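You operate a simulated robot arm through the tools that you are given. There is no shell and no other tool.

You are at the controls of a simulated two-armed robot. One attempt, no reset.

## Task
Move both boards from the card rack into the two empty bags, 1 and 3.
Fine: one board a bag; shut the rack bar again. Where these are worked on the way, their far stop is far enough and under half their travel is too little: rack bar.

Only the result counts: the job must be done as asked and must still hold three seconds after the hand-in. Knocking over, shifting, dropping, spilling or breaking anything else fails it.

## Robot
Two 7-joint arms with fingered hands on one trunk that stands fixed in place. Base frame: the origin is at the foot of the trunk, x ahead of it, y to its left, z up; the work surface is at about z = 880. Units: mm, rad, N and s.
The left shoulder is at [31, 125, 1252], the right one opposite. With the tool pointing down near the work surface each hand reaches from about 380 to 820 mm from the base axis, measured 20 degrees to its own side. Payload 4 kg a hand.
The tool frame of a hand sits at the grasp point between the pads (the TCP): z along the fingers, y along the line on which they close. The tips reach 29 mm beyond it. The gripper opens to 100 mm; its body begins 34 mm behind the TCP. The gripper is a hand of 5 fingers: y runs from the thumb to the fingers, the wrist lies at [-15, -105, -177] in the tool frame, and closing takes about 1.5 s.
Orientation is that of the tool frame in the base frame, as a unit quaternion [x, y, z, w]. With the fingers straight down and the wrist toward the robot, the tool's x, y and z point along [0, 1, 0], [1, 0, 0] and [0, 0, -1] of the base frame.

## Interface
- The arms move only by the tool play_rows. It takes "left_motion", "right_motion" or both (then of equal length, played together; a hand with none holds still); each is a list of rows, each a list of 6 numbers: the shift along the base's x, y, z in mm, then the turn, a rotation vector about the base's x, y, z in rad. In form: [[tx, ty, tz, rx, ry, rz], ...]. A call has 1 to 20 rows; each row shifts and turns the commanded pose from where the row before left it. "left_claw" and "right_claw" are, for a hand that has rows, the finger opening in mm, from 0 to 100, set as the call begins (left out, the last holds). Each row takes 0.2 s and may step no farther than 50 mm and 0.15 rad from the row before; otherwise, or with a gripper value out of range, the whole call is refused. A pose out of reach is approached as far as the arm can. The call stops where the force on the tool passes 40 N (or 10 N more than at its start, if that is more) or the arm is blocked; 0.2 s more then pass. The fingers move at their own pace (about 45 mm/s each) and stop on an object; they squeeze with about 26 N. The grip force told is the motor's: it shows also when the fingers shut on nothing. Time passes only in rows, and 0.2 s behind the last, so rows that do not move let the fingers close. It gives the time, the measured TCP pose, the force on the tool (base axes), the opening and the grip force at its end, in the units of the frame above (readings bear some noise), with the torque about the TCP (base axes, N m) and any sound that the robot's microphone picked up, and new pictures: "views" is both (left out), scene, wrist or none (wrist: the cameras of the hands that moved).
- Cameras (640 x 400 px; columns grow to the right, rows downward): "scene" is now at [122.6, -35.8, 1397.5]; the picture's right is [-0.38, -0.93, 0.00], its down [-0.40, 0.16, -0.90] and it looks along [0.84, -0.34, -0.43] (base axes); focal length 237 px, centre (320, 200). "left" rides on the left gripper at [-66, -86, -121] in its tool frame; the picture's right is [-0.76, -0.31, 0.58], its down [0.59, -0.70, 0.40] and it looks along [0.28, 0.64, 0.71] (tool axes); focal length 247 px, centre (320, 200). "right" rides on the right gripper at [66, -86, -121] in its tool frame; the picture's right is [-0.76, 0.31, -0.58], its down [-0.59, -0.70, 0.40] and it looks along [-0.28, 0.64, 0.71] (tool axes); focal length 247 px, centre (320, 200). There is no depth. A picture from a camera that has moved, and an enlarged one, comes with that camera's place and axes in the base frame and with its lens.
- slide_trunk(by): moves the trunk up (or, below 0, down) by that many mm; the arms and the scene camera ride with it, the base frame stays. It gives what a move gives, with no picture.
- finger_targets(index, middle, ring, little, thumb_bend, thumb_turn, hand): sets how far each is bent, from 0 (flat) to 1 (curled in); at 0.3 the hand is open as for a grip, at 0.7 the pads meet at the TCP. One left out holds its place. A second passes; each finger stops where it meets its share of the squeeze, and holds until it gets a number again. A gripper value or a shape takes the hand back. It gives what a move gives, with no picture; readings hold the bend of each and the force on index, middle, ring, little, thumb and palm. thumb_turn goes from beside the hand (0) to across from the fingers (1), as for a grip.
- preshape(shape, hand): the hand has 5 fingers and takes this shape, open, in about a second: jaw (thumb against the fingers, like two jaws); tri (thumb and two fingers); tip (a fingertip pinch); poke (one finger out to press); point (the index stretched); flat (the hand flat); cup (the hand cupped); fist (a fist). The gripper value then closes the fingers along that shape, each until it touches; the sizes above hold for jaw. It gives what a move gives, with no picture.
- head_to(pan, tilt): turns the head with the scene camera to pan (to the left, within 1.396 rad either way) and tilt (down, from -0.506 to 1.204), counted from straight ahead of the robot (the tilt from the chest, where the trunk bows). It gives what a move gives, and a new picture of the scene camera.
- inspect(camera, box): a new picture of the part [left, top, right, bottom] of that camera's present view, enlarged. No time passes.
- hand_in(): hands the job in; it is judged then, once.

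Nothing tells you positions but the pictures and the camera data. Unless the task says otherwise, let go and move clear before handing in.

The tools are called after "Request:" as a command line: name --argument value ..., lists and objects as JSON in quotes. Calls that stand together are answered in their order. play_rows: Moves the arms, as the interface text tells. Its arguments: {"type":"object","properties":{"left_motion":{"type":"array","items":{"type":"array","items":{"type":"number"}}},"left_claw":{"type":"number"},"right_motion":{"type":"array","items":{"type":"array","items":{"type":"number"}}},"right_claw":{"type":"number"},"views":{"type":"string","enum":["both","scene","wrist","none"]}},"required":[]} The other tools are called the same way: slide_trunk (by) moves the trunk up or down; preshape (shape, hand) gives the hand a shape; finger_targets (index, middle, ring, little, thumb_bend, thumb_turn, hand) moves the fingers one by one; head_to (pan, tilt) turns the head that bears the scene camera; inspect (camera, box) takes an enlarged picture of a part of a camera's view; hand_in () hands the job in.

At the start:

```text
clock: 0.0
left_tool_pos: [546.8, 21.8, 1252.7]
left_tool_rot: [0.707, 0.707, 0.0, -0.001]
left_force: [-0.3, 0.0, -0.3]
left_moment: [-0.02, 0.01, -0.02]
left_opening: 99.9
left_grasp_force: 0.1
left_shape: jaw
left_bend: [0.3, 0.3, 0.3, 0.3, 0.3, 0.98]
left_finger forces: [0.0, 0.1, 0.0, 0.0, 0.0, 0.1]
right_tool_pos: [380.6, -376.2, 1331.4]
right_tool_rot: [0.707, 0.707, 0.001, 0.001]
right_force: [0.2, -0.5, -1.7]
right_moment: [0.0, -0.02, 0.04]
right_opening: 99.9
right_grasp_force: 0.0
right_shape: jaw
right_bend: [0.3, 0.3, 0.3, 0.3, 0.3, 0.98]
right_finger forces: [0.1, 0.1, 0.0, 0.0, 0.0, 0.0]
trunk travel left (down, up): [-450.0, 297.0]
head pan, tilt (commanded): [-0.389, 0.442]
```

scene: 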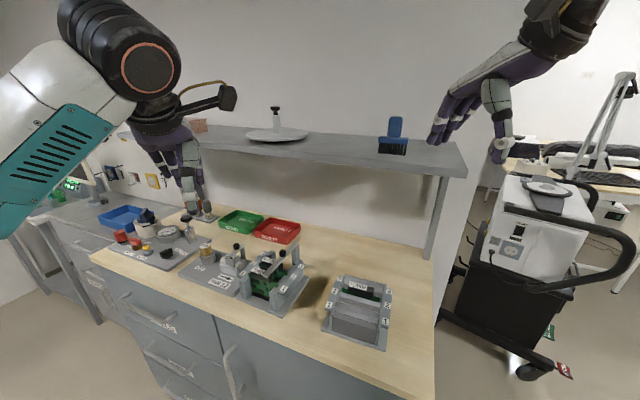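
right: 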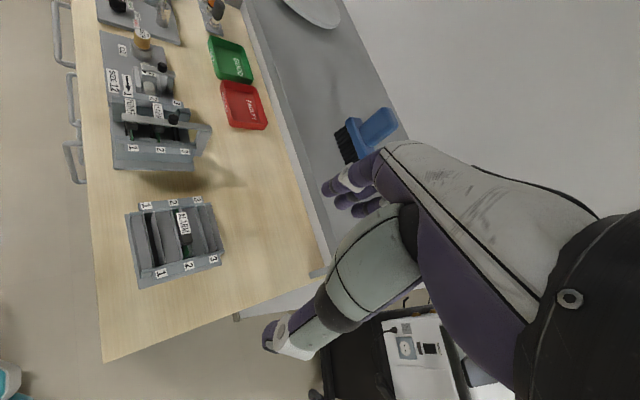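
left: 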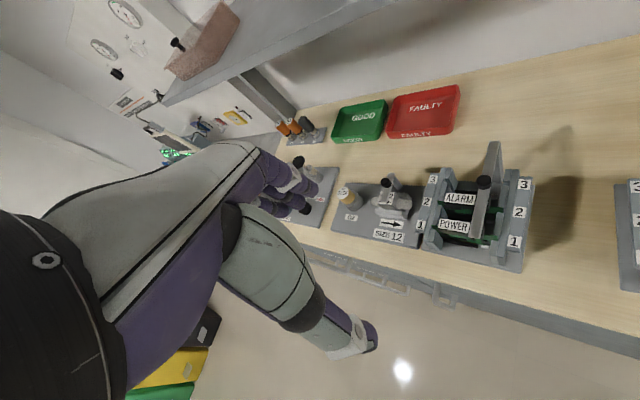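

I see a workbench with a card rack (green boards ALARM and POWER, a bar with a black knob) and a bag stand with slots 1–3 to its right. First I will look closer at both.

Request:
inspect --camera "scene" --box '[170, 200, 410, 350]'

Request:
inspect --camera "left" --box '[320, 120, 560, 270]'

Request:
inspect --camera "right" --box '[80, 40, 280, 300]'

Request:
head_to --pan -0.389 --tilt 0.85

```text
2.67 times, centred on (290, 275) of scene
camera zoom: at [122.6, -35.8, 1397.5], right [-0.38, -0.93, 0.0], down [-0.4, 0.16, -0.9], along [0.84, -0.34, -0.43], focal length 632 px, centre (400, 0)
```

zoom: 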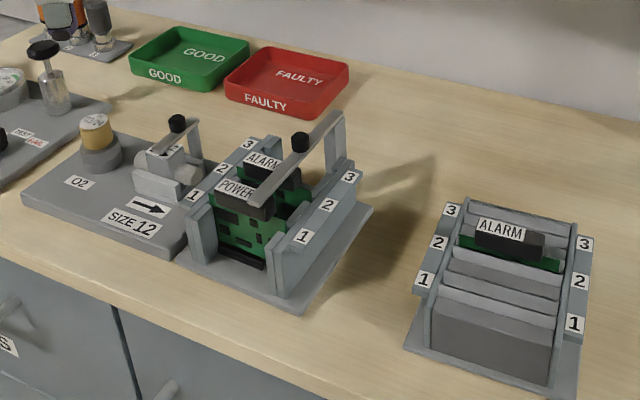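

```text
2.67 times, centred on (440, 195) of left
camera zoom: at [460.7, -44.1, 1373.6], right [-0.31, -0.76, -0.58], down [-0.7, 0.59, -0.4], along [0.64, 0.28, -0.71], focal length 659 px, centre (0, 213)
```

zoom: 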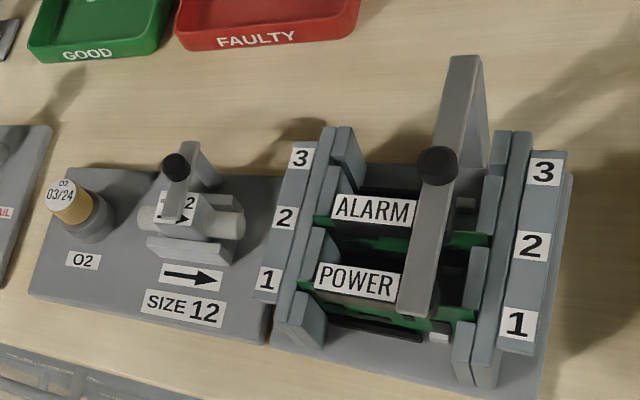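

```text
1.54 times, centred on (180, 170) of right
camera zoom: at [294.7, -311.6, 1453.2], right [0.31, -0.76, 0.58], down [-0.7, -0.59, -0.4], along [0.64, -0.28, -0.71], focal length 380 px, centre (535, 246)
```

zoom: 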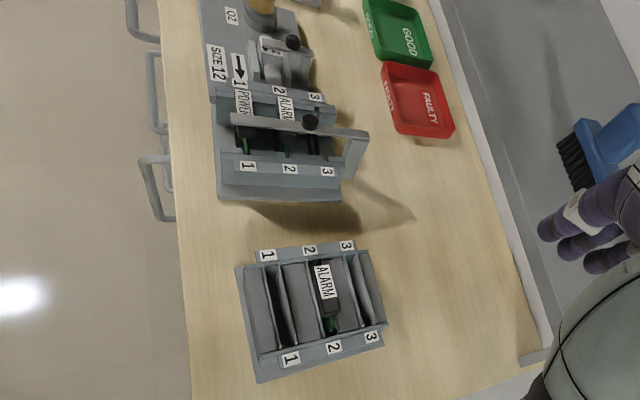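

```text
clock: 0.9
left_tool_pos: [546.6, 21.6, 1252.8]
left_tool_rot: [0.707, 0.707, -0.001, -0.001]
left_force: [0.8, -0.1, -1.0]
left_moment: [-0.02, 0.04, -0.01]
left_opening: 99.9
left_grasp_force: 0.0
left_shape: jaw
left_bend: [0.3, 0.3, 0.3, 0.3, 0.3, 0.98]
left_finger forces: [0.0, 0.0, 0.1, 0.0, 0.0, 0.0]
right_tool_pos: [380.2, -376.3, 1331.7]
right_tool_rot: [0.707, 0.707, 0.001, 0.0]
right_force: [-0.2, -0.4, -0.2]
right_moment: [-0.02, 0.01, 0.02]
right_opening: 99.8
right_grasp_force: 0.1
right_shape: jaw
right_bend: [0.3, 0.3, 0.3, 0.3, 0.3, 0.98]
right_finger forces: [0.0, 0.0, 0.0, 0.0, 0.1, 0.0]
trunk travel left (down, up): [-450.0, 297.0]
head pan, tilt (commanded): [-0.389, 0.85]
camera scene: at [109.8, -30.5, 1362.3], right [-0.38, -0.93, 0.0], down [-0.69, 0.28, -0.66], along [0.61, -0.25, -0.75], focal length 237 px, centre (320, 200)
```

scene: 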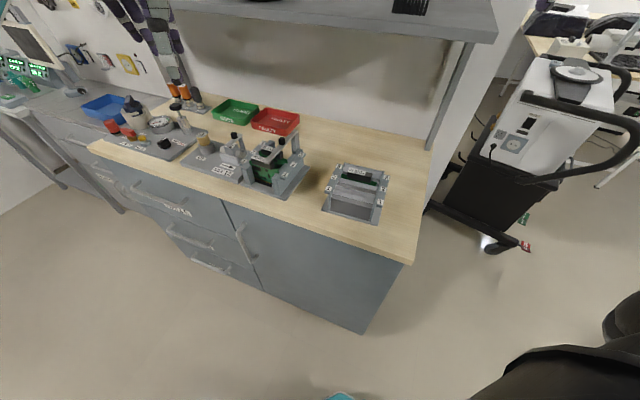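

The bench is turned about 45° to the robot: the rack is near (632,-105) and the bag stand near (470,-280). Next I look closer at the bar and its hinge with the wrist cameras.

Request:
inspect --camera "left" --box '[410, 130, 540, 280]'

Request:
head_to --pan -0.3 --tilt 0.55

Request:
inspect --camera "right" --box '[90, 70, 230, 170]'

Request:
inspect --camera "right" --box '[110, 180, 250, 300]'

```text
2.67 times, centred on (475, 205) of left
camera zoom: at [460.8, -44.1, 1373.6], right [-0.31, -0.76, -0.58], down [-0.7, 0.59, -0.4], along [0.64, 0.28, -0.71], focal length 659 px, centre (-93, 187)
```

zoom: 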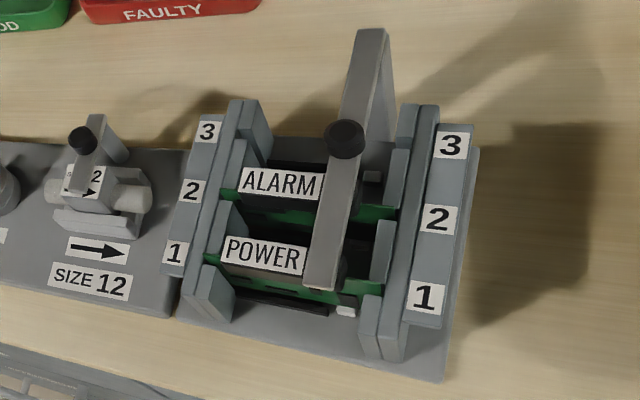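

```text
clock: 1.7
left_tool_pos: [546.5, 22.7, 1252.6]
left_tool_rot: [0.706, 0.708, 0.0, -0.001]
left_force: [0.1, -0.2, -0.5]
left_moment: [-0.01, -0.01, 0.01]
left_opening: 99.8
left_grasp_force: 0.0
left_shape: jaw
left_bend: [0.3, 0.3, 0.3, 0.3, 0.3, 0.98]
left_finger forces: [0.0, 0.0, 0.1, 0.0, 0.0, 0.0]
right_tool_pos: [380.4, -375.7, 1331.9]
right_tool_rot: [0.707, 0.707, 0.001, 0.001]
right_force: [-0.1, -0.4, -1.0]
right_moment: [-0.05, 0.01, -0.01]
right_opening: 99.8
right_grasp_force: 0.1
right_shape: jaw
right_bend: [0.3, 0.3, 0.3, 0.3, 0.3, 0.98]
right_finger forces: [0.0, 0.0, 0.0, 0.0, 0.1, 0.1]
trunk travel left (down, up): [-450.0, 297.0]
head pan, tilt (commanded): [-0.3, 0.55]
camera scene: at [123.2, -27.4, 1387.6], right [-0.3, -0.96, 0.0], down [-0.5, 0.15, -0.85], along [0.81, -0.25, -0.52], focal length 237 px, centre (320, 200)
```

scene: 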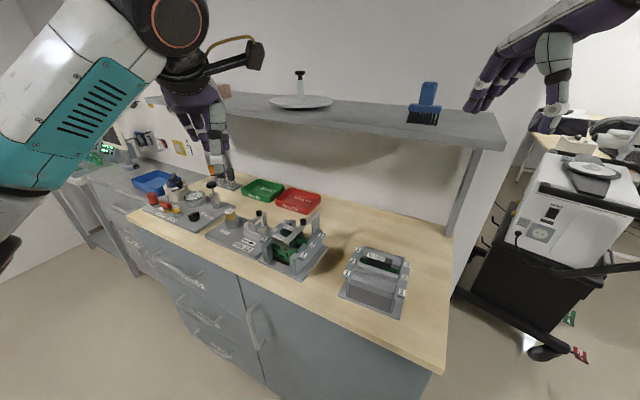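

```text
4.00 times, centred on (160, 120) of right
camera zoom: at [294.7, -311.6, 1453.2], right [0.31, -0.76, 0.58], down [-0.7, -0.59, -0.4], along [0.64, -0.28, -0.71], focal length 988 px, centre (960, 520)
```

zoom: 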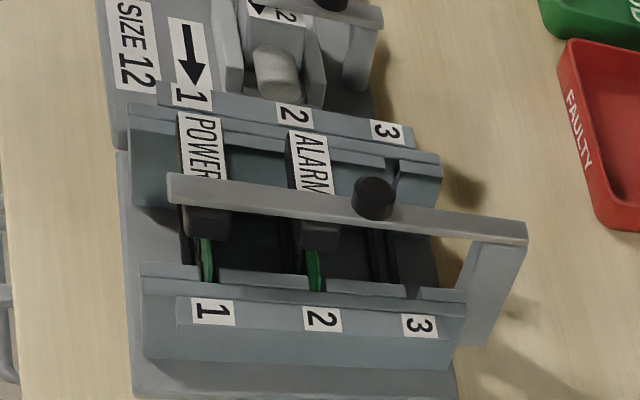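

```text
3.33 times, centred on (180, 240) of right
camera zoom: at [294.7, -311.6, 1453.2], right [0.31, -0.76, 0.58], down [-0.7, -0.59, -0.4], along [0.64, -0.28, -0.71], focal length 823 px, centre (787, 67)
```

zoom: 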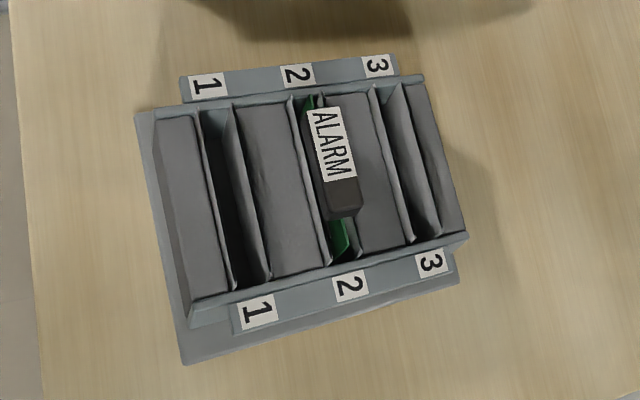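

The rack bar lies flat at about z=987 on a post at the back, with a knob near the slot-3 line. I will turn the left hand to the bench's angle and view the rack from closer by.

Request:
play_rows --left_motion '[[2, -12, -15, 0, 0, -0.137], [2, -12, -15, 0, 0, -0.137], [2, -12, -15, 0, 0, -0.137], [2, -12, -15, 0, 0, -0.137], [2, -12, -15, 0, 0, -0.137], [2, -12, -15, 0, 0, -0.137], [0, 0, 0, 0, 0, 0]]' --views "both"

```text
clock: 3.3
left_tool_pos: [559.9, -48.8, 1163.6]
left_tool_rot: [0.931, 0.365, -0.001, -0.001]
left_force: [-0.3, 1.0, -0.2]
left_moment: [-0.02, 0.04, -0.01]
left_opening: 99.8
left_grasp_force: 0.1
left_shape: jaw
left_bend: [0.3, 0.3, 0.3, 0.3, 0.3, 0.98]
left_finger forces: [0.0, 0.0, 0.1, 0.0, 0.0, 0.0]
right_tool_pos: [379.8, -377.1, 1332.9]
right_tool_rot: [0.707, 0.707, 0.001, 0.001]
right_force: [-0.3, 0.5, 0.5]
right_moment: [0.02, 0.0, -0.02]
right_opening: 99.9
right_grasp_force: 0.1
right_shape: jaw
right_bend: [0.3, 0.3, 0.3, 0.3, 0.3, 0.98]
right_finger forces: [0.0, 0.0, 0.0, 0.1, 0.0, 0.1]
trunk travel left (down, up): [-450.0, 297.0]
head pan, tilt (commanded): [-0.3, 0.55]
camera scene: at [123.0, -27.3, 1387.7], right [-0.3, -0.96, 0.0], down [-0.5, 0.15, -0.85], along [0.81, -0.25, -0.52], focal length 237 px, centre (320, 200)
camera left: at [452.1, -31.7, 1284.5], right [-0.76, -0.29, -0.58], down [-0.05, 0.92, -0.4], along [0.64, -0.28, -0.71], focal length 247 px, centre (320, 200)
```

scene: 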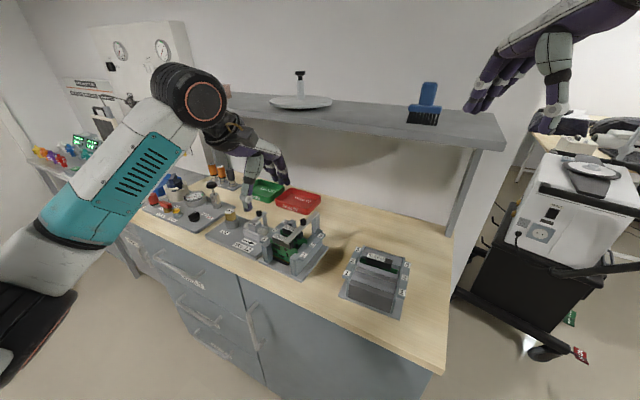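
left: 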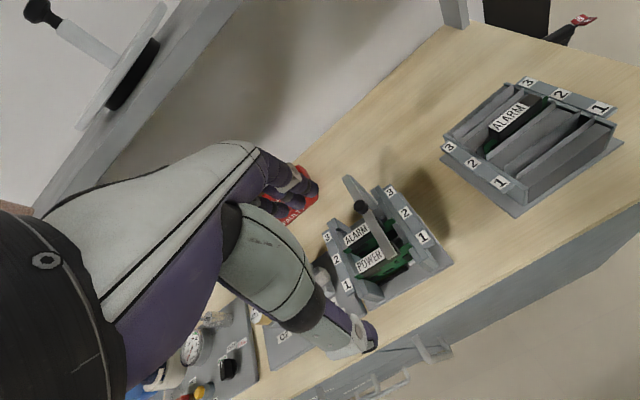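

The rack and bag stand are both in the left hand's view. I zoom in on them.

Request:
inspect --camera "left" --box '[300, 160, 470, 310]'

Request:
inspect --camera "left" --box '[420, 60, 640, 220]'

Request:
inspect --camera "scene" --box '[190, 190, 430, 330]'

```text
2.67 times, centred on (385, 235) of left
camera zoom: at [452.1, -31.7, 1284.5], right [-0.76, -0.29, -0.58], down [-0.05, 0.92, -0.4], along [0.64, -0.28, -0.71], focal length 659 px, centre (147, 107)
```

zoom: 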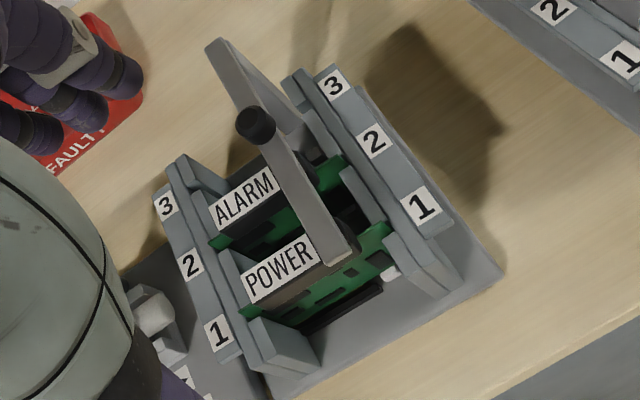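

```text
2.50 times, centred on (530, 140) of left
camera zoom: at [452.1, -31.7, 1284.5], right [-0.76, -0.29, -0.58], down [-0.05, 0.92, -0.4], along [0.64, -0.28, -0.71], focal length 617 px, centre (-205, 350)
```

zoom: 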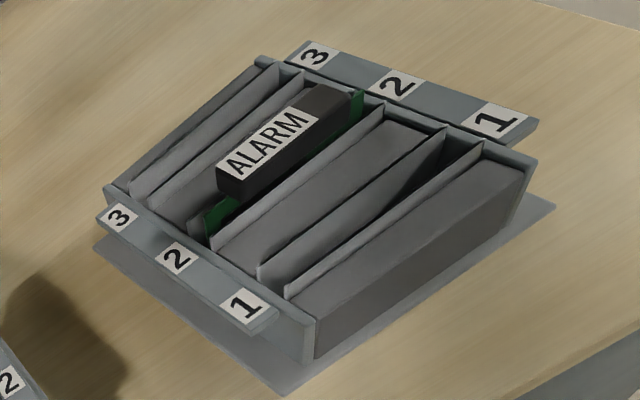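

```text
2.67 times, centred on (310, 260) of scene
camera zoom: at [123.0, -27.3, 1387.7], right [-0.3, -0.96, 0.0], down [-0.5, 0.15, -0.85], along [0.81, -0.25, -0.52], focal length 632 px, centre (347, 40)
```

zoom: 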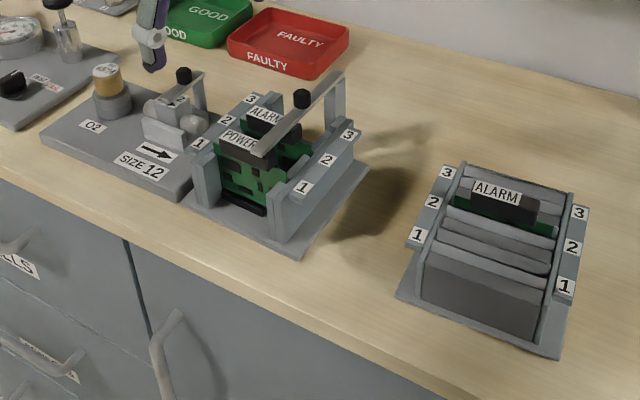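

I zoom further on the bar, its hinge and the handles.

Request:
inspect --camera "left" --box '[330, 165, 410, 235]'

Request:
inspect --camera "scene" --box '[260, 210, 340, 270]'

Request:
inspect --camera "right" --box '[110, 90, 220, 160]'

```text
5.71 times, centred on (370, 200) of left
camera zoom: at [452.1, -31.7, 1284.5], right [-0.76, -0.29, -0.58], down [-0.05, 0.92, -0.4], along [0.64, -0.28, -0.71], focal length 1411 px, centre (34, 200)
```

zoom: 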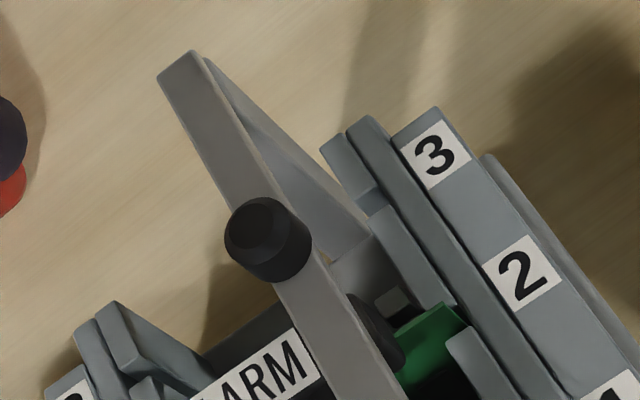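

```text
6.67 times, centred on (300, 240) of scene
camera zoom: at [123.0, -27.3, 1387.7], right [-0.3, -0.96, 0.0], down [-0.5, 0.15, -0.85], along [0.81, -0.25, -0.52], focal length 1579 px, centre (453, -67)
```

zoom: 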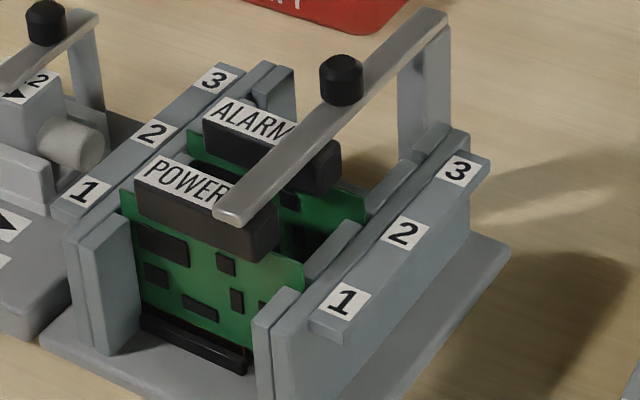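

```text
5.71 times, centred on (165, 125) of right
camera zoom: at [294.4, -311.5, 1453.3], right [0.31, -0.76, 0.58], down [-0.7, -0.59, -0.4], along [0.64, -0.28, -0.71], focal length 1411 px, centre (1206, 629)
```

zoom: 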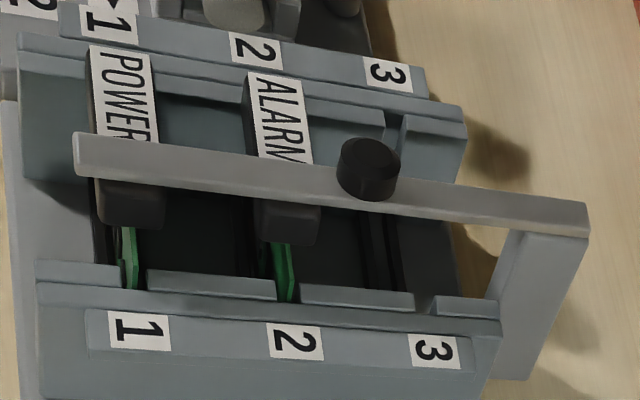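

Labels and the bar triangulate to: bar level at z≈987, running along about −47°, pivot post near (682,-192) and knob near (630,-136,1000). I move the left hand back and bring the right hand over, turned inward, to see the bar from the side and test which way it opens.

Request:
play_rows --left_motion '[[-15, 25, 15, 0, 0, 0], [-15, 25, 15, 0, 0, 0], [-15, 25, 15, 0, 0, 0], [-15, 25, 15, 0, 0, 0], [-15, 25, 15, 0, 0, 0], [-15, 25, 10, 0, 0, 0], [0, 0, 0, 0, 0, 0], [0, 0, 0, 0, 0, 0], [0, 0, 0, 0, 0, 0], [0, 0, 0, 0, 0, 0], [0, 0, 0, 0, 0, 0], [0, 0, 0, 0, 0, 0], [0, 0, 0, 0, 0, 0], [0, 0, 0, 0, 0, 0], [0, 0, 0, 0, 0, 0]]' --right_motion '[[0, 0, 0, 0, 0, 0], [0, 0, 0, 0, 0, 0], [0, 0, 0, 0, 0, 0], [0, 0, 0, 0, 0, 0], [21, 20, -20, 0, 0, 0.075], [21, 20, -20, 0, 0, 0.075], [21, 20, -20, 0, 0, 0.075], [21, 20, -20, 0, 0, 0.075], [21, 20, -20, 0, 0, 0.075], [21, 20, -20, 0, 0, 0.075], [21, 20, -20, 0, 0, 0.075], [21, 20, -20, 0, 0, 0.075], [21, 20, -20, 0, 0, 0.075], [21, 20, -20, 0, 0, 0.075], [0, 0, 0, 0, 0, 0]]' --views "both"

```text
clock: 6.5
left_tool_pos: [468.2, 99.6, 1247.0]
left_tool_rot: [0.93, 0.367, 0.0, -0.001]
left_force: [0.4, -0.1, 0.0]
left_moment: [-0.03, -0.01, -0.01]
left_opening: 99.9
left_grasp_force: 0.0
left_shape: jaw
left_bend: [0.3, 0.3, 0.3, 0.3, 0.3, 0.98]
left_finger forces: [0.1, 0.0, 0.1, 0.0, 0.0, 0.1]
right_tool_pos: [590.1, -176.9, 1133.1]
right_tool_rot: [0.399, 0.917, 0.001, 0.001]
right_force: [-0.2, 0.7, -0.2]
right_moment: [0.0, 0.01, 0.01]
right_opening: 99.8
right_grasp_force: 0.1
right_shape: jaw
right_bend: [0.3, 0.3, 0.3, 0.3, 0.3, 0.98]
right_finger forces: [0.0, 0.0, 0.0, 0.0, 0.0, 0.0]
trunk travel left (down, up): [-450.0, 297.0]
head pan, tilt (commanded): [-0.3, 0.55]
camera scene: at [122.5, -27.6, 1387.7], right [-0.3, -0.96, 0.0], down [-0.5, 0.15, -0.85], along [0.81, -0.25, -0.52], focal length 237 px, centre (320, 200)
camera right: at [482.2, -188.6, 1253.9], right [0.74, -0.34, 0.58], down [-0.11, -0.91, -0.4], along [0.66, 0.23, -0.71], focal length 247 px, centre (320, 200)
camera left: at [361.7, 117.5, 1368.4], right [-0.76, -0.29, -0.58], down [-0.05, 0.92, -0.4], along [0.64, -0.28, -0.71], focal length 247 px, centre (320, 200)
```

scene: 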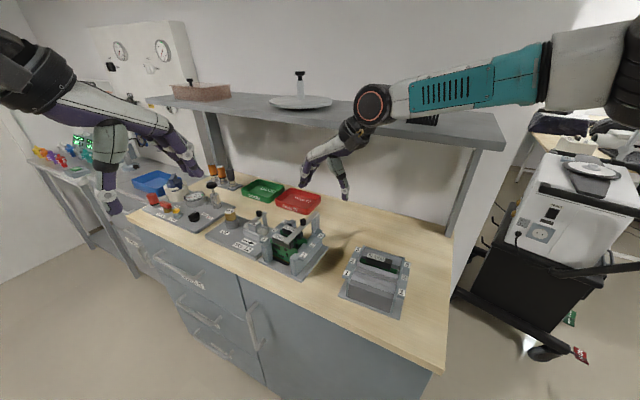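
right: 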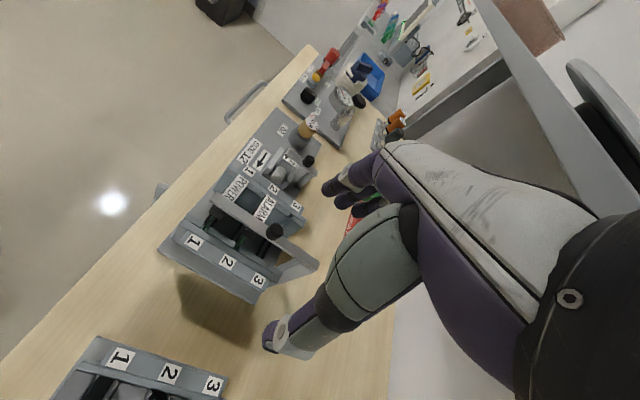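
left: 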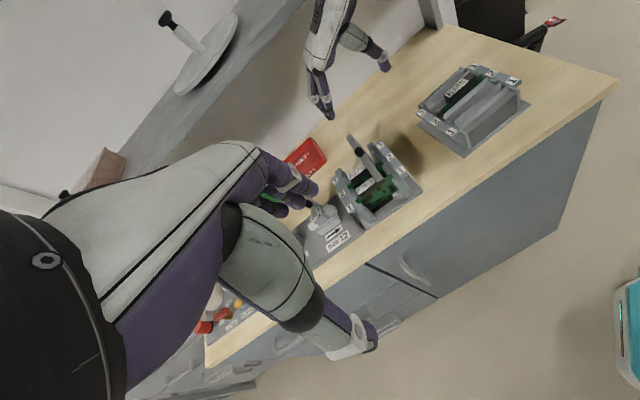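

The right hand now has a side-on look at the bar. I zoom in on its post and hinge.

Request:
inspect --camera "right" --box '[180, 170, 330, 310]'

Request:
inspect --camera "right" --box '[255, 210, 325, 290]'

Request:
inspect --camera "left" --box '[320, 120, 430, 220]'

```text
2.86 times, centred on (255, 240) of right
camera zoom: at [482.2, -188.6, 1253.9], right [0.74, -0.34, 0.58], down [-0.11, -0.91, -0.4], along [0.66, 0.23, -0.71], focal length 706 px, centre (506, 86)
```

zoom: 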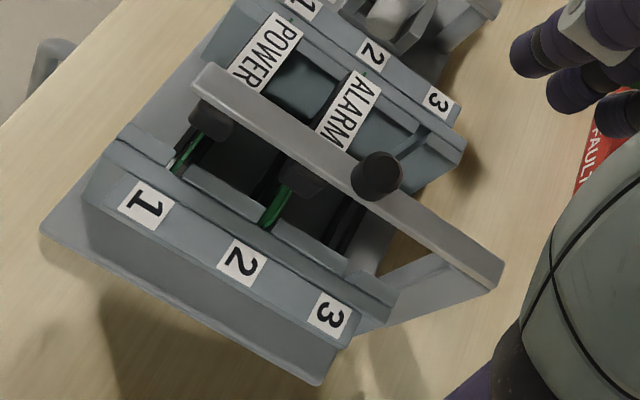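

```text
5.00 times, centred on (290, 250) of right
camera zoom: at [482.2, -188.6, 1253.9], right [0.74, -0.34, 0.58], down [-0.11, -0.91, -0.4], along [0.66, 0.23, -0.71], focal length 1235 px, centre (470, -50)
```

zoom: 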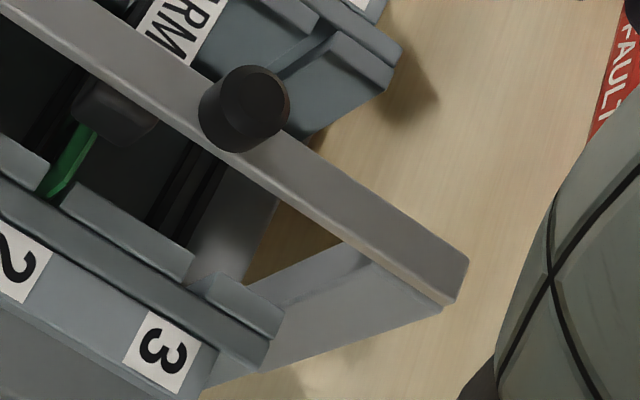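

```text
4.00 times, centred on (375, 170) of left
camera zoom: at [361.7, 117.5, 1368.4], right [-0.76, -0.29, -0.58], down [-0.05, 0.92, -0.4], along [0.64, -0.28, -0.71], focal length 988 px, centre (100, 320)
```

zoom: 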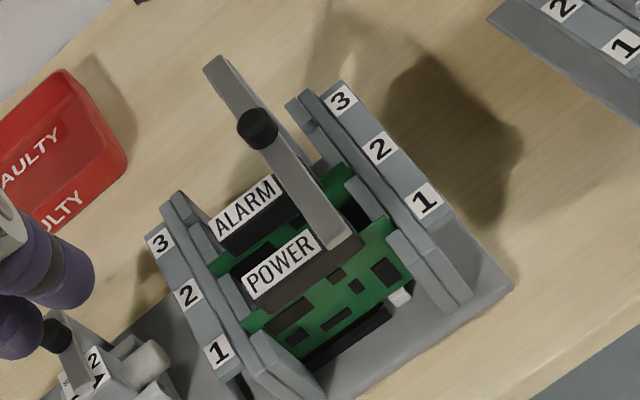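

The bar is a separate flat piece resting on the post, so I will pinch the knob with the right hand across the bar and test gently which way it moves. First I hover over the knob.

Request:
play_rows --right_motion '[[13, 14, -25, 0, 0, 0], [13, 14, -25, 0, 0, 0], [13, 13, -18, 0, 0, 0], [0, 0, 0, 0, 0, 0], [0, 0, 0, 0, 0, 0]]' --right_claw 55 --views "both"

```text
clock: 7.7
left_tool_pos: [469.9, 98.9, 1245.2]
left_tool_rot: [0.93, 0.367, 0.0, 0.0]
left_force: [1.2, -0.3, 0.8]
left_moment: [-0.03, 0.03, -0.03]
left_opening: 99.6
left_grasp_force: 0.0
left_shape: jaw
left_bend: [0.3, 0.3, 0.3, 0.3, 0.3, 0.98]
left_finger forces: [0.0, 0.0, 0.0, 0.0, 0.1, 0.0]
right_tool_pos: [629.6, -134.0, 1063.3]
right_tool_rot: [0.399, 0.917, 0.001, 0.0]
right_force: [-0.5, 0.6, -0.2]
right_moment: [0.01, -0.03, -0.01]
right_opening: 55.3
right_grasp_force: 0.1
right_shape: jaw
right_bend: [0.4, 0.4, 0.74, 0.46, 0.3, 1.0]
right_finger forces: [0.1, 0.0, 0.1, 0.1, 0.0, 0.1]
trunk travel left (down, up): [-450.0, 297.0]
head pan, tilt (commanded): [-0.3, 0.55]
camera scene: at [123.7, -27.1, 1387.6], right [-0.3, -0.96, 0.0], down [-0.5, 0.15, -0.85], along [0.81, -0.25, -0.52], focal length 237 px, centre (320, 200)
camera right: at [521.9, -146.0, 1184.3], right [0.74, -0.34, 0.58], down [-0.11, -0.91, -0.4], along [0.66, 0.23, -0.71], focal length 247 px, centre (320, 200)
```

scene: 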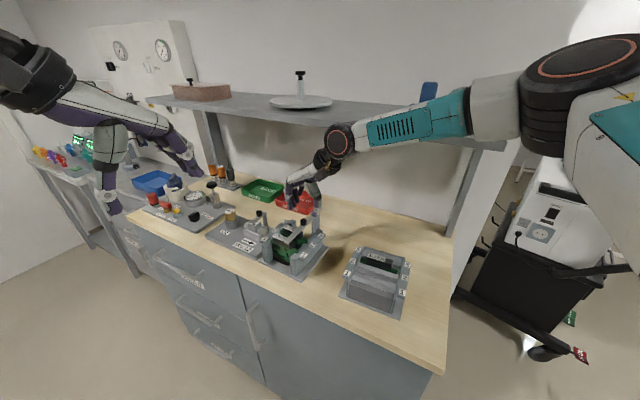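
right: 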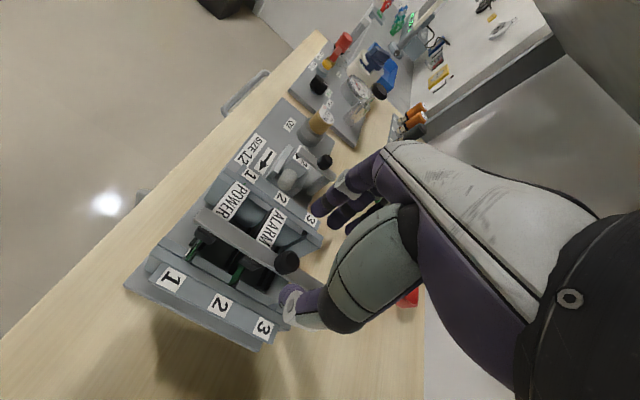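

The knob sits right below the grasp point. I lower onto it so that thumb and fingers straddle the bar and knob.

Request:
play_rows --right_motion '[[0, -1, -15, 0, 0, 0], [0, -1, -15, 0, 0, 0], [0, 0, -10, 0, 0, 0], [0, 0, -6, 0, 0, 0], [0, 0, 0, 0, 0, 0]]' --views "both"

Request:
inspect --camera "right" --box '[200, 150, 400, 350]'

Request:
inspect --camera "scene" --box '[250, 160, 350, 270]'

Request:
inspect --camera "left" --box '[300, 80, 460, 220]'

```text
clock: 8.9
left_tool_pos: [469.1, 100.9, 1247.2]
left_tool_rot: [0.931, 0.366, -0.001, 0.0]
left_force: [0.4, -0.1, 1.2]
left_moment: [-0.01, -0.01, -0.04]
left_opening: 99.8
left_grasp_force: 0.1
left_shape: jaw
left_bend: [0.3, 0.3, 0.3, 0.3, 0.3, 0.98]
left_finger forces: [0.1, 0.1, 0.0, 0.0, 0.1, 0.0]
right_tool_pos: [627.1, -139.7, 1017.7]
right_tool_rot: [0.399, 0.917, 0.002, 0.0]
right_force: [-0.8, -0.8, -0.1]
right_moment: [0.02, -0.01, 0.04]
right_opening: 55.0
right_grasp_force: 0.2
right_shape: jaw
right_bend: [0.4, 0.4, 0.74, 0.46, 0.3, 1.0]
right_finger forces: [0.1, 0.0, 0.0, 0.1, 0.1, 0.1]
trunk travel left (down, up): [-450.0, 297.0]
head pan, tilt (commanded): [-0.3, 0.55]
camera scene: at [123.4, -27.2, 1387.6], right [-0.3, -0.96, 0.0], down [-0.5, 0.15, -0.85], along [0.81, -0.25, -0.52], focal length 237 px, centre (320, 200)
camera right: at [519.3, -150.1, 1139.6], right [0.74, -0.35, 0.58], down [-0.11, -0.91, -0.4], along [0.66, 0.23, -0.71], focal length 247 px, centre (320, 200)
```

scene: 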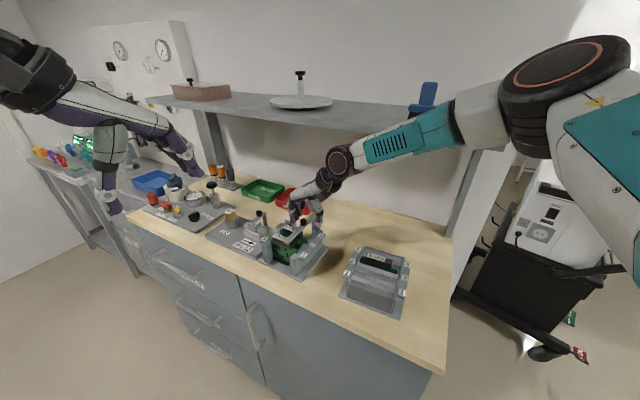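
right: 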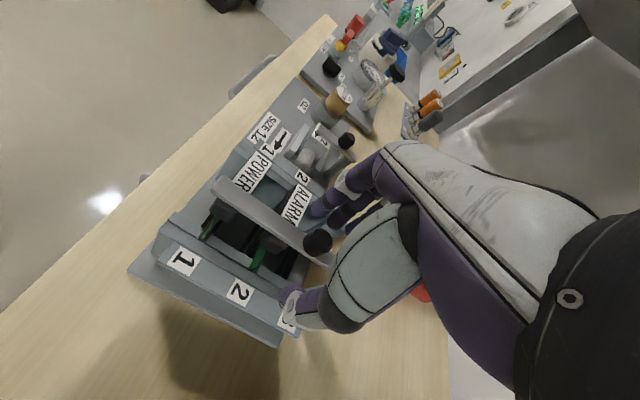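

```text
2.00 times, centred on (300, 250) of right
camera zoom: at [519.3, -150.1, 1139.6], right [0.74, -0.35, 0.58], down [-0.11, -0.91, -0.4], along [0.66, 0.23, -0.71], focal length 494 px, centre (360, 100)
```

zoom: 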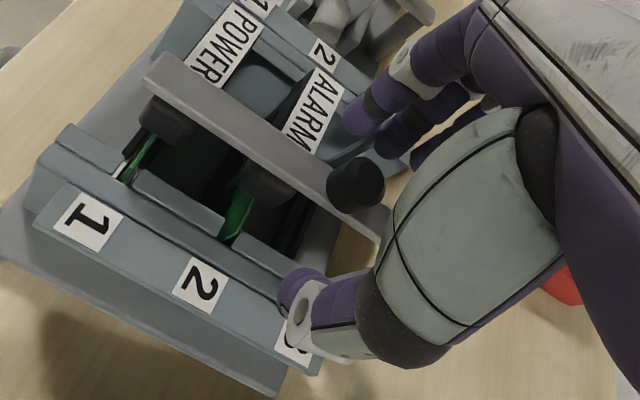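

```text
3.64 times, centred on (300, 215) of scene
camera zoom: at [123.4, -27.2, 1387.6], right [-0.3, -0.96, 0.0], down [-0.5, 0.15, -0.85], along [0.81, -0.25, -0.52], focal length 861 px, centre (393, 146)
```

zoom: 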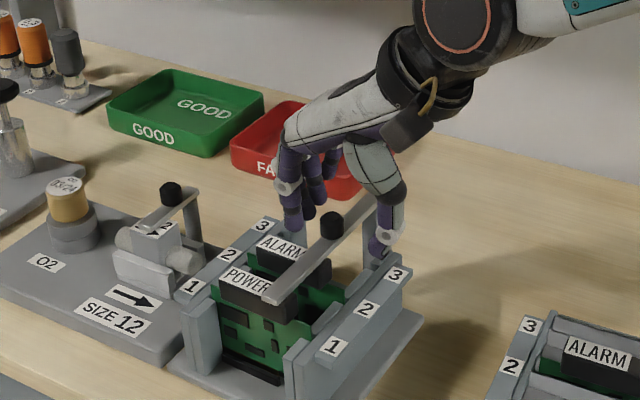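

```text
2.86 times, centred on (380, 150) of left
camera zoom: at [362.6, 117.9, 1368.0], right [-0.76, -0.29, -0.58], down [-0.05, 0.92, -0.4], along [0.64, -0.28, -0.71], focal length 706 px, centre (149, 343)
```

zoom: 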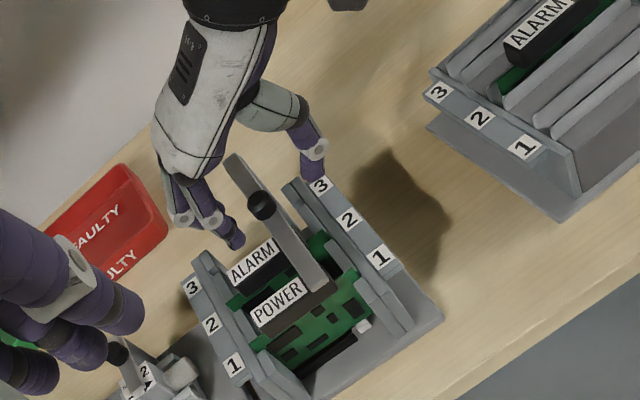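

Thumb and fingers straddle the knob. I close on it gently and check the forces.

Request:
play_rows --right_motion '[[0, 0, 0, 0, 0, 0], [0, 0, 0, 0, 0, 0], [0, 0, 0, 0, 0, 0], [0, 0, 0, 0, 0, 0], [0, 0, 0, 0, 0, 0], [0, 0, 0, 0, 0, 0], [0, 0, 0, 0, 0, 0]]' --right_claw 10 --views "wrist"

Request:
inspect --camera "right" --box '[200, 150, 400, 350]'

Request:
inspect --camera "left" --box '[300, 80, 460, 220]'

Request:
inspect --camera "scene" --box '[250, 160, 350, 270]'

```text
clock: 10.5
left_tool_pos: [469.8, 99.3, 1247.3]
left_tool_rot: [0.93, 0.367, 0.0, -0.001]
left_force: [0.0, 0.1, 1.4]
left_moment: [-0.01, 0.01, -0.03]
left_opening: 99.7
left_grasp_force: 0.1
left_shape: jaw
left_bend: [0.3, 0.3, 0.3, 0.3, 0.3, 0.98]
left_finger forces: [0.0, 0.1, 0.0, 0.0, 0.0, 0.0]
right_tool_pos: [626.4, -138.5, 1018.1]
right_tool_rot: [0.399, 0.917, 0.001, 0.001]
right_force: [-0.2, 0.8, -0.4]
right_moment: [0.0, 0.01, 0.01]
right_opening: 11.1
right_grasp_force: 0.0
right_shape: jaw
right_bend: [0.65, 0.63, 0.72, 0.61, 0.61, 1.0]
right_finger forces: [0.8, 0.5, 0.1, 0.0, 1.1, 0.0]
trunk travel left (down, up): [-450.0, 297.0]
head pan, tilt (commanded): [-0.3, 0.55]
camera right: at [519.3, -150.0, 1139.8], right [0.74, -0.35, 0.58], down [-0.11, -0.91, -0.4], along [0.66, 0.23, -0.71], focal length 247 px, centre (320, 200)
```

right: 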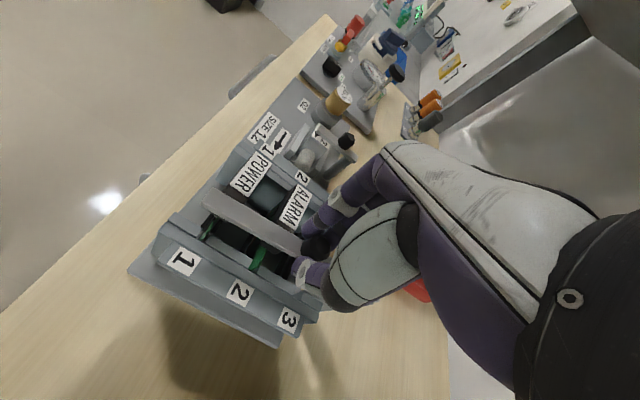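

```text
2.00 times, centred on (300, 250) of right
camera zoom: at [519.3, -150.0, 1139.8], right [0.74, -0.35, 0.58], down [-0.11, -0.91, -0.4], along [0.66, 0.23, -0.71], focal length 494 px, centre (360, 100)
```

zoom: 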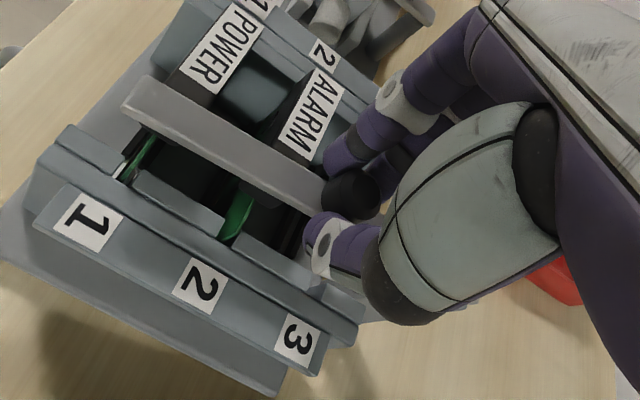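

```text
2.86 times, centred on (380, 150) of left
camera zoom: at [362.5, 117.9, 1368.1], right [-0.76, -0.29, -0.58], down [-0.05, 0.92, -0.4], along [0.64, -0.28, -0.71], focal length 706 px, centre (149, 343)
```

zoom: 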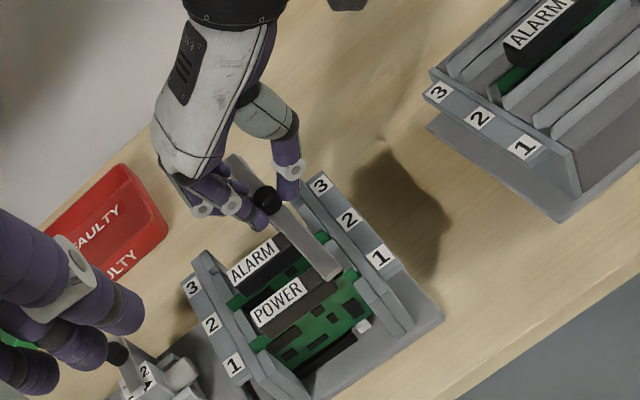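

```text
3.64 times, centred on (300, 215) of scene
camera zoom: at [123.3, -27.2, 1387.6], right [-0.3, -0.96, 0.0], down [-0.5, 0.15, -0.85], along [0.81, -0.25, -0.52], focal length 861 px, centre (393, 146)
```

zoom: 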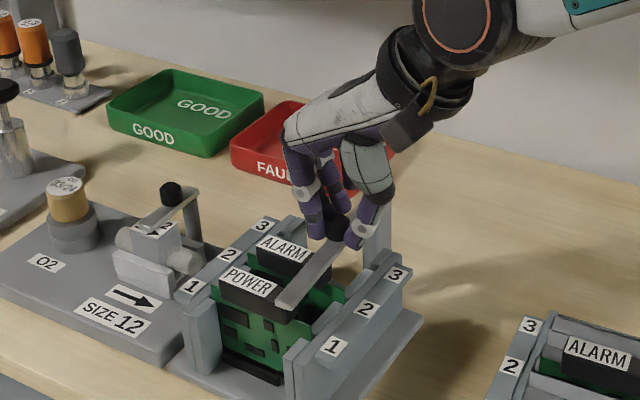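

Closing on the knob pushed the bar slightly sideways to the right with almost no force, so the bar swings about its back post. I grip the knob more firmly and swing it along its arc, starting with about 30°.

Request:
play_rows --right_motion '[[0, 0, 2, 0, 0, 0], [0, 0, 0, 0, 0, 0], [-2.6, -3.6, 0, 0, 0, 0.03], [-2.5, -4, 0, 0, 0, 0.03], [-2.3, -4.2, 0, 0, 0, 0.03], [-2.6, -5.3, 0, 0, 0, 0.03], [-2.5, -5.6, 0, 0, 0, 0.03], [-2.3, -5.7, 0, 0, 0, 0.03], [0, 0, 0, 0, 0, 0]]' --right_claw 4 --views "both"

Request:
inspect --camera "right" --box '[200, 150, 400, 350]'

Request:
inspect --camera "left" --box '[300, 80, 460, 220]'

Request:
inspect --camera "scene" --box '[250, 160, 350, 270]'

```text
clock: 12.5
left_tool_pos: [468.9, 99.7, 1247.3]
left_tool_rot: [0.931, 0.366, -0.001, 0.0]
left_force: [-0.2, -0.2, 0.2]
left_moment: [-0.01, -0.02, -0.01]
left_opening: 99.7
left_grasp_force: 0.1
left_shape: jaw
left_bend: [0.3, 0.3, 0.3, 0.3, 0.3, 0.98]
left_finger forces: [0.0, 0.0, 0.0, 0.0, 0.0, 0.0]
right_tool_pos: [613.7, -165.3, 1019.2]
right_tool_rot: [0.315, 0.949, 0.0, 0.001]
right_force: [-8.3, 5.0, 0.1]
right_moment: [0.18, 0.08, 0.2]
right_opening: 7.6
right_grasp_force: 25.9
right_shape: jaw
right_bend: [0.66, 0.63, 0.7, 0.7, 0.72, 1.0]
right_finger forces: [15.8, 15.7, 0.0, 0.1, 21.6, 0.0]
trunk travel left (down, up): [-450.0, 297.0]
head pan, tilt (commanded): [-0.3, 0.55]
camera scene: at [122.8, -26.6, 1387.7], right [-0.3, -0.96, 0.0], down [-0.5, 0.15, -0.85], along [0.81, -0.25, -0.52], focal length 237 px, centre (320, 200)
camera right: at [510.3, -196.1, 1140.9], right [0.79, -0.21, 0.58], down [0.05, -0.92, -0.4], along [0.61, 0.35, -0.71], focal length 247 px, centre (320, 200)
```

scene: 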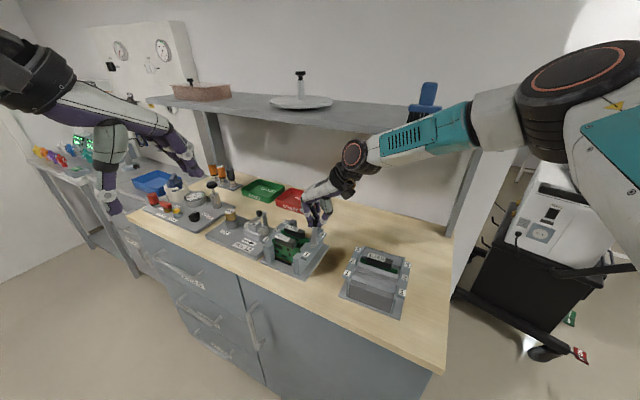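
right: 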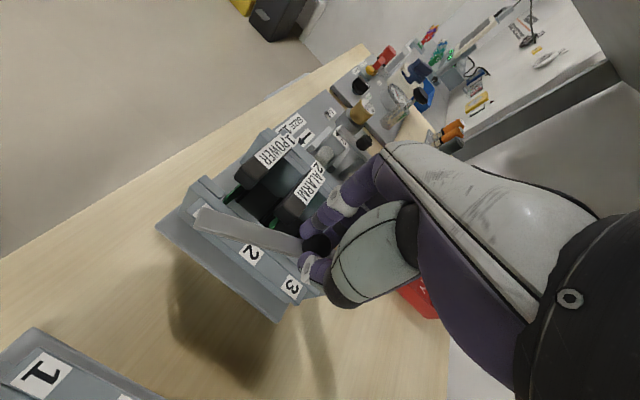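

```text
2.00 times, centred on (300, 250) of right
camera zoom: at [510.3, -196.1, 1140.9], right [0.79, -0.21, 0.58], down [0.05, -0.92, -0.4], along [0.61, 0.35, -0.71], focal length 494 px, centre (360, 100)
```

zoom: 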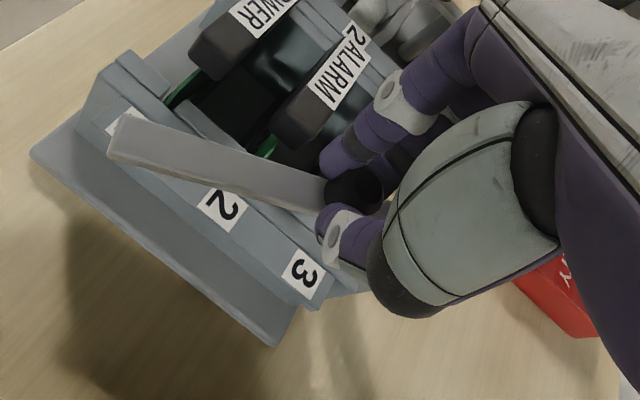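

```text
2.86 times, centred on (380, 150) of left
camera zoom: at [361.9, 118.5, 1368.2], right [-0.76, -0.29, -0.58], down [-0.05, 0.92, -0.4], along [0.64, -0.28, -0.71], focal length 706 px, centre (149, 343)
```

zoom: 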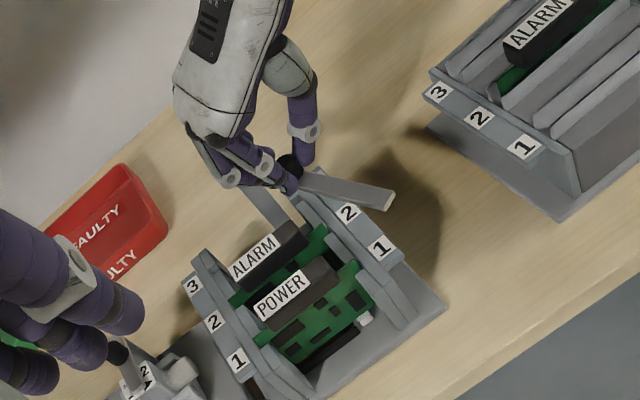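

```text
3.64 times, centred on (300, 215) of scene
camera zoom: at [122.8, -26.6, 1387.7], right [-0.3, -0.96, 0.0], down [-0.5, 0.15, -0.85], along [0.81, -0.25, -0.52], focal length 861 px, centre (393, 146)
```

zoom: 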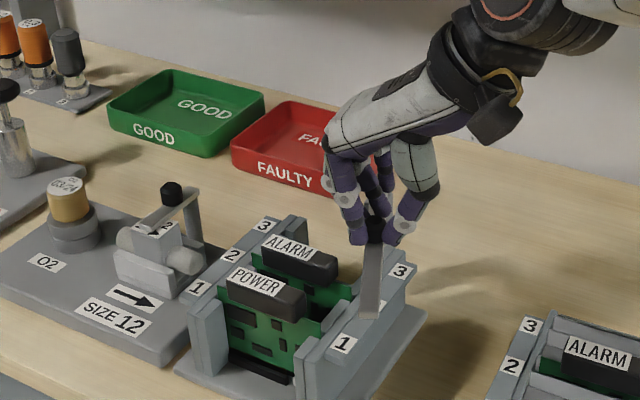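

The bar swings freely about the post at about (681,-191), now roughly 26° open. I carry on along the arc.

Request:
play_rows --right_motion '[[-2.6, -3.6, 0, 0, 0, 0.03], [-1.8, -4.6, 0, 0, 0, 0.03], [-1.5, -5, 0, 0, 0, 0.03], [-1.1, -5, 0, 0, 0, 0.03], [-0.3, -4.8, 0, 0, 0, 0.03], [0, -4.9, 0, 0, 0, 0.03], [0.4, -4.8, 0, 0, 0, 0.03], [0.7, -4.8, 0, 0, 0, 0.03], [0, 0, 0, 0, 0, 0]]' --views "both"

Request:
inspect --camera "left" --box '[300, 80, 460, 220]'

Request:
inspect --camera "scene" --box '[250, 160, 350, 270]'

```text
clock: 14.7
left_tool_pos: [460.8, 99.4, 1251.6]
left_tool_rot: [0.931, 0.364, 0.003, 0.003]
left_force: [-1.1, -1.9, 1.2]
left_moment: [0.09, -0.08, 0.02]
left_opening: 100.0
left_grasp_force: 0.1
left_shape: jaw
left_bend: [0.3, 0.3, 0.3, 0.3, 0.3, 0.98]
left_finger forces: [0.0, 0.0, 0.0, 0.0, 0.0, 0.0]
right_tool_pos: [585.8, -168.4, 1018.6]
right_tool_rot: [0.163, 0.987, -0.002, -0.008]
right_force: [8.1, -4.0, 12.5]
right_moment: [-0.09, -0.27, -0.12]
right_opening: 7.6
right_grasp_force: 26.0
right_shape: jaw
right_bend: [0.67, 0.64, 0.7, 0.7, 0.73, 1.0]
right_finger forces: [13.8, 18.5, 0.0, 0.0, 23.1, 0.1]
trunk travel left (down, up): [-450.0, 297.0]
head pan, tilt (commanded): [-0.3, 0.55]
stopped in row 9 (right hand): the arm was blocked; the commanded pose is now the measured one
camera scene: at [109.5, -12.8, 1390.1], right [-0.3, -0.95, 0.01], down [-0.49, 0.15, -0.86], along [0.82, -0.26, -0.51], focal length 237 px, centre (320, 200)
camera right: at [498.3, -228.7, 1141.9], right [0.83, 0.05, 0.56], down [0.32, -0.86, -0.4], along [0.46, 0.52, -0.72], focal length 247 px, centre (320, 200)
```

scene: 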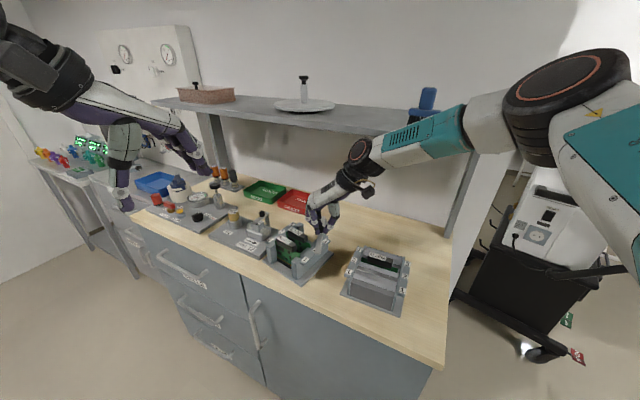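
right: 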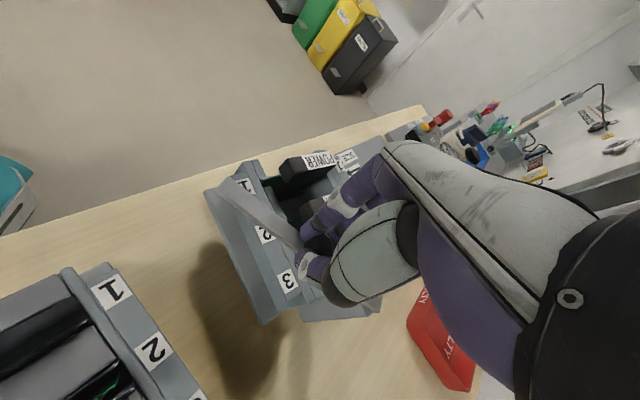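

```text
2.86 times, centred on (380, 150) of left
camera zoom: at [351.9, 118.3, 1371.9], right [-0.76, -0.29, -0.58], down [-0.04, 0.92, -0.4], along [0.65, -0.28, -0.71], focal length 706 px, centre (149, 343)
```

zoom: 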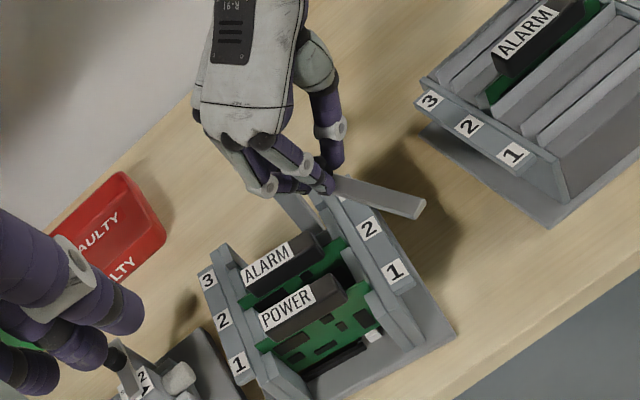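

```text
3.64 times, centred on (300, 215) of scene
camera zoom: at [109.5, -12.8, 1390.1], right [-0.3, -0.95, 0.01], down [-0.49, 0.15, -0.86], along [0.82, -0.26, -0.51], focal length 861 px, centre (393, 146)
```

zoom: 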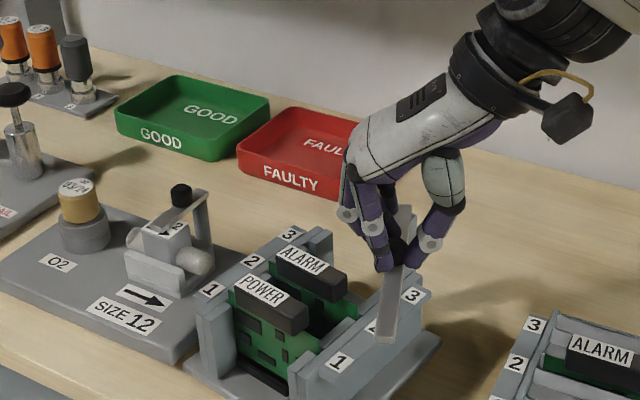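

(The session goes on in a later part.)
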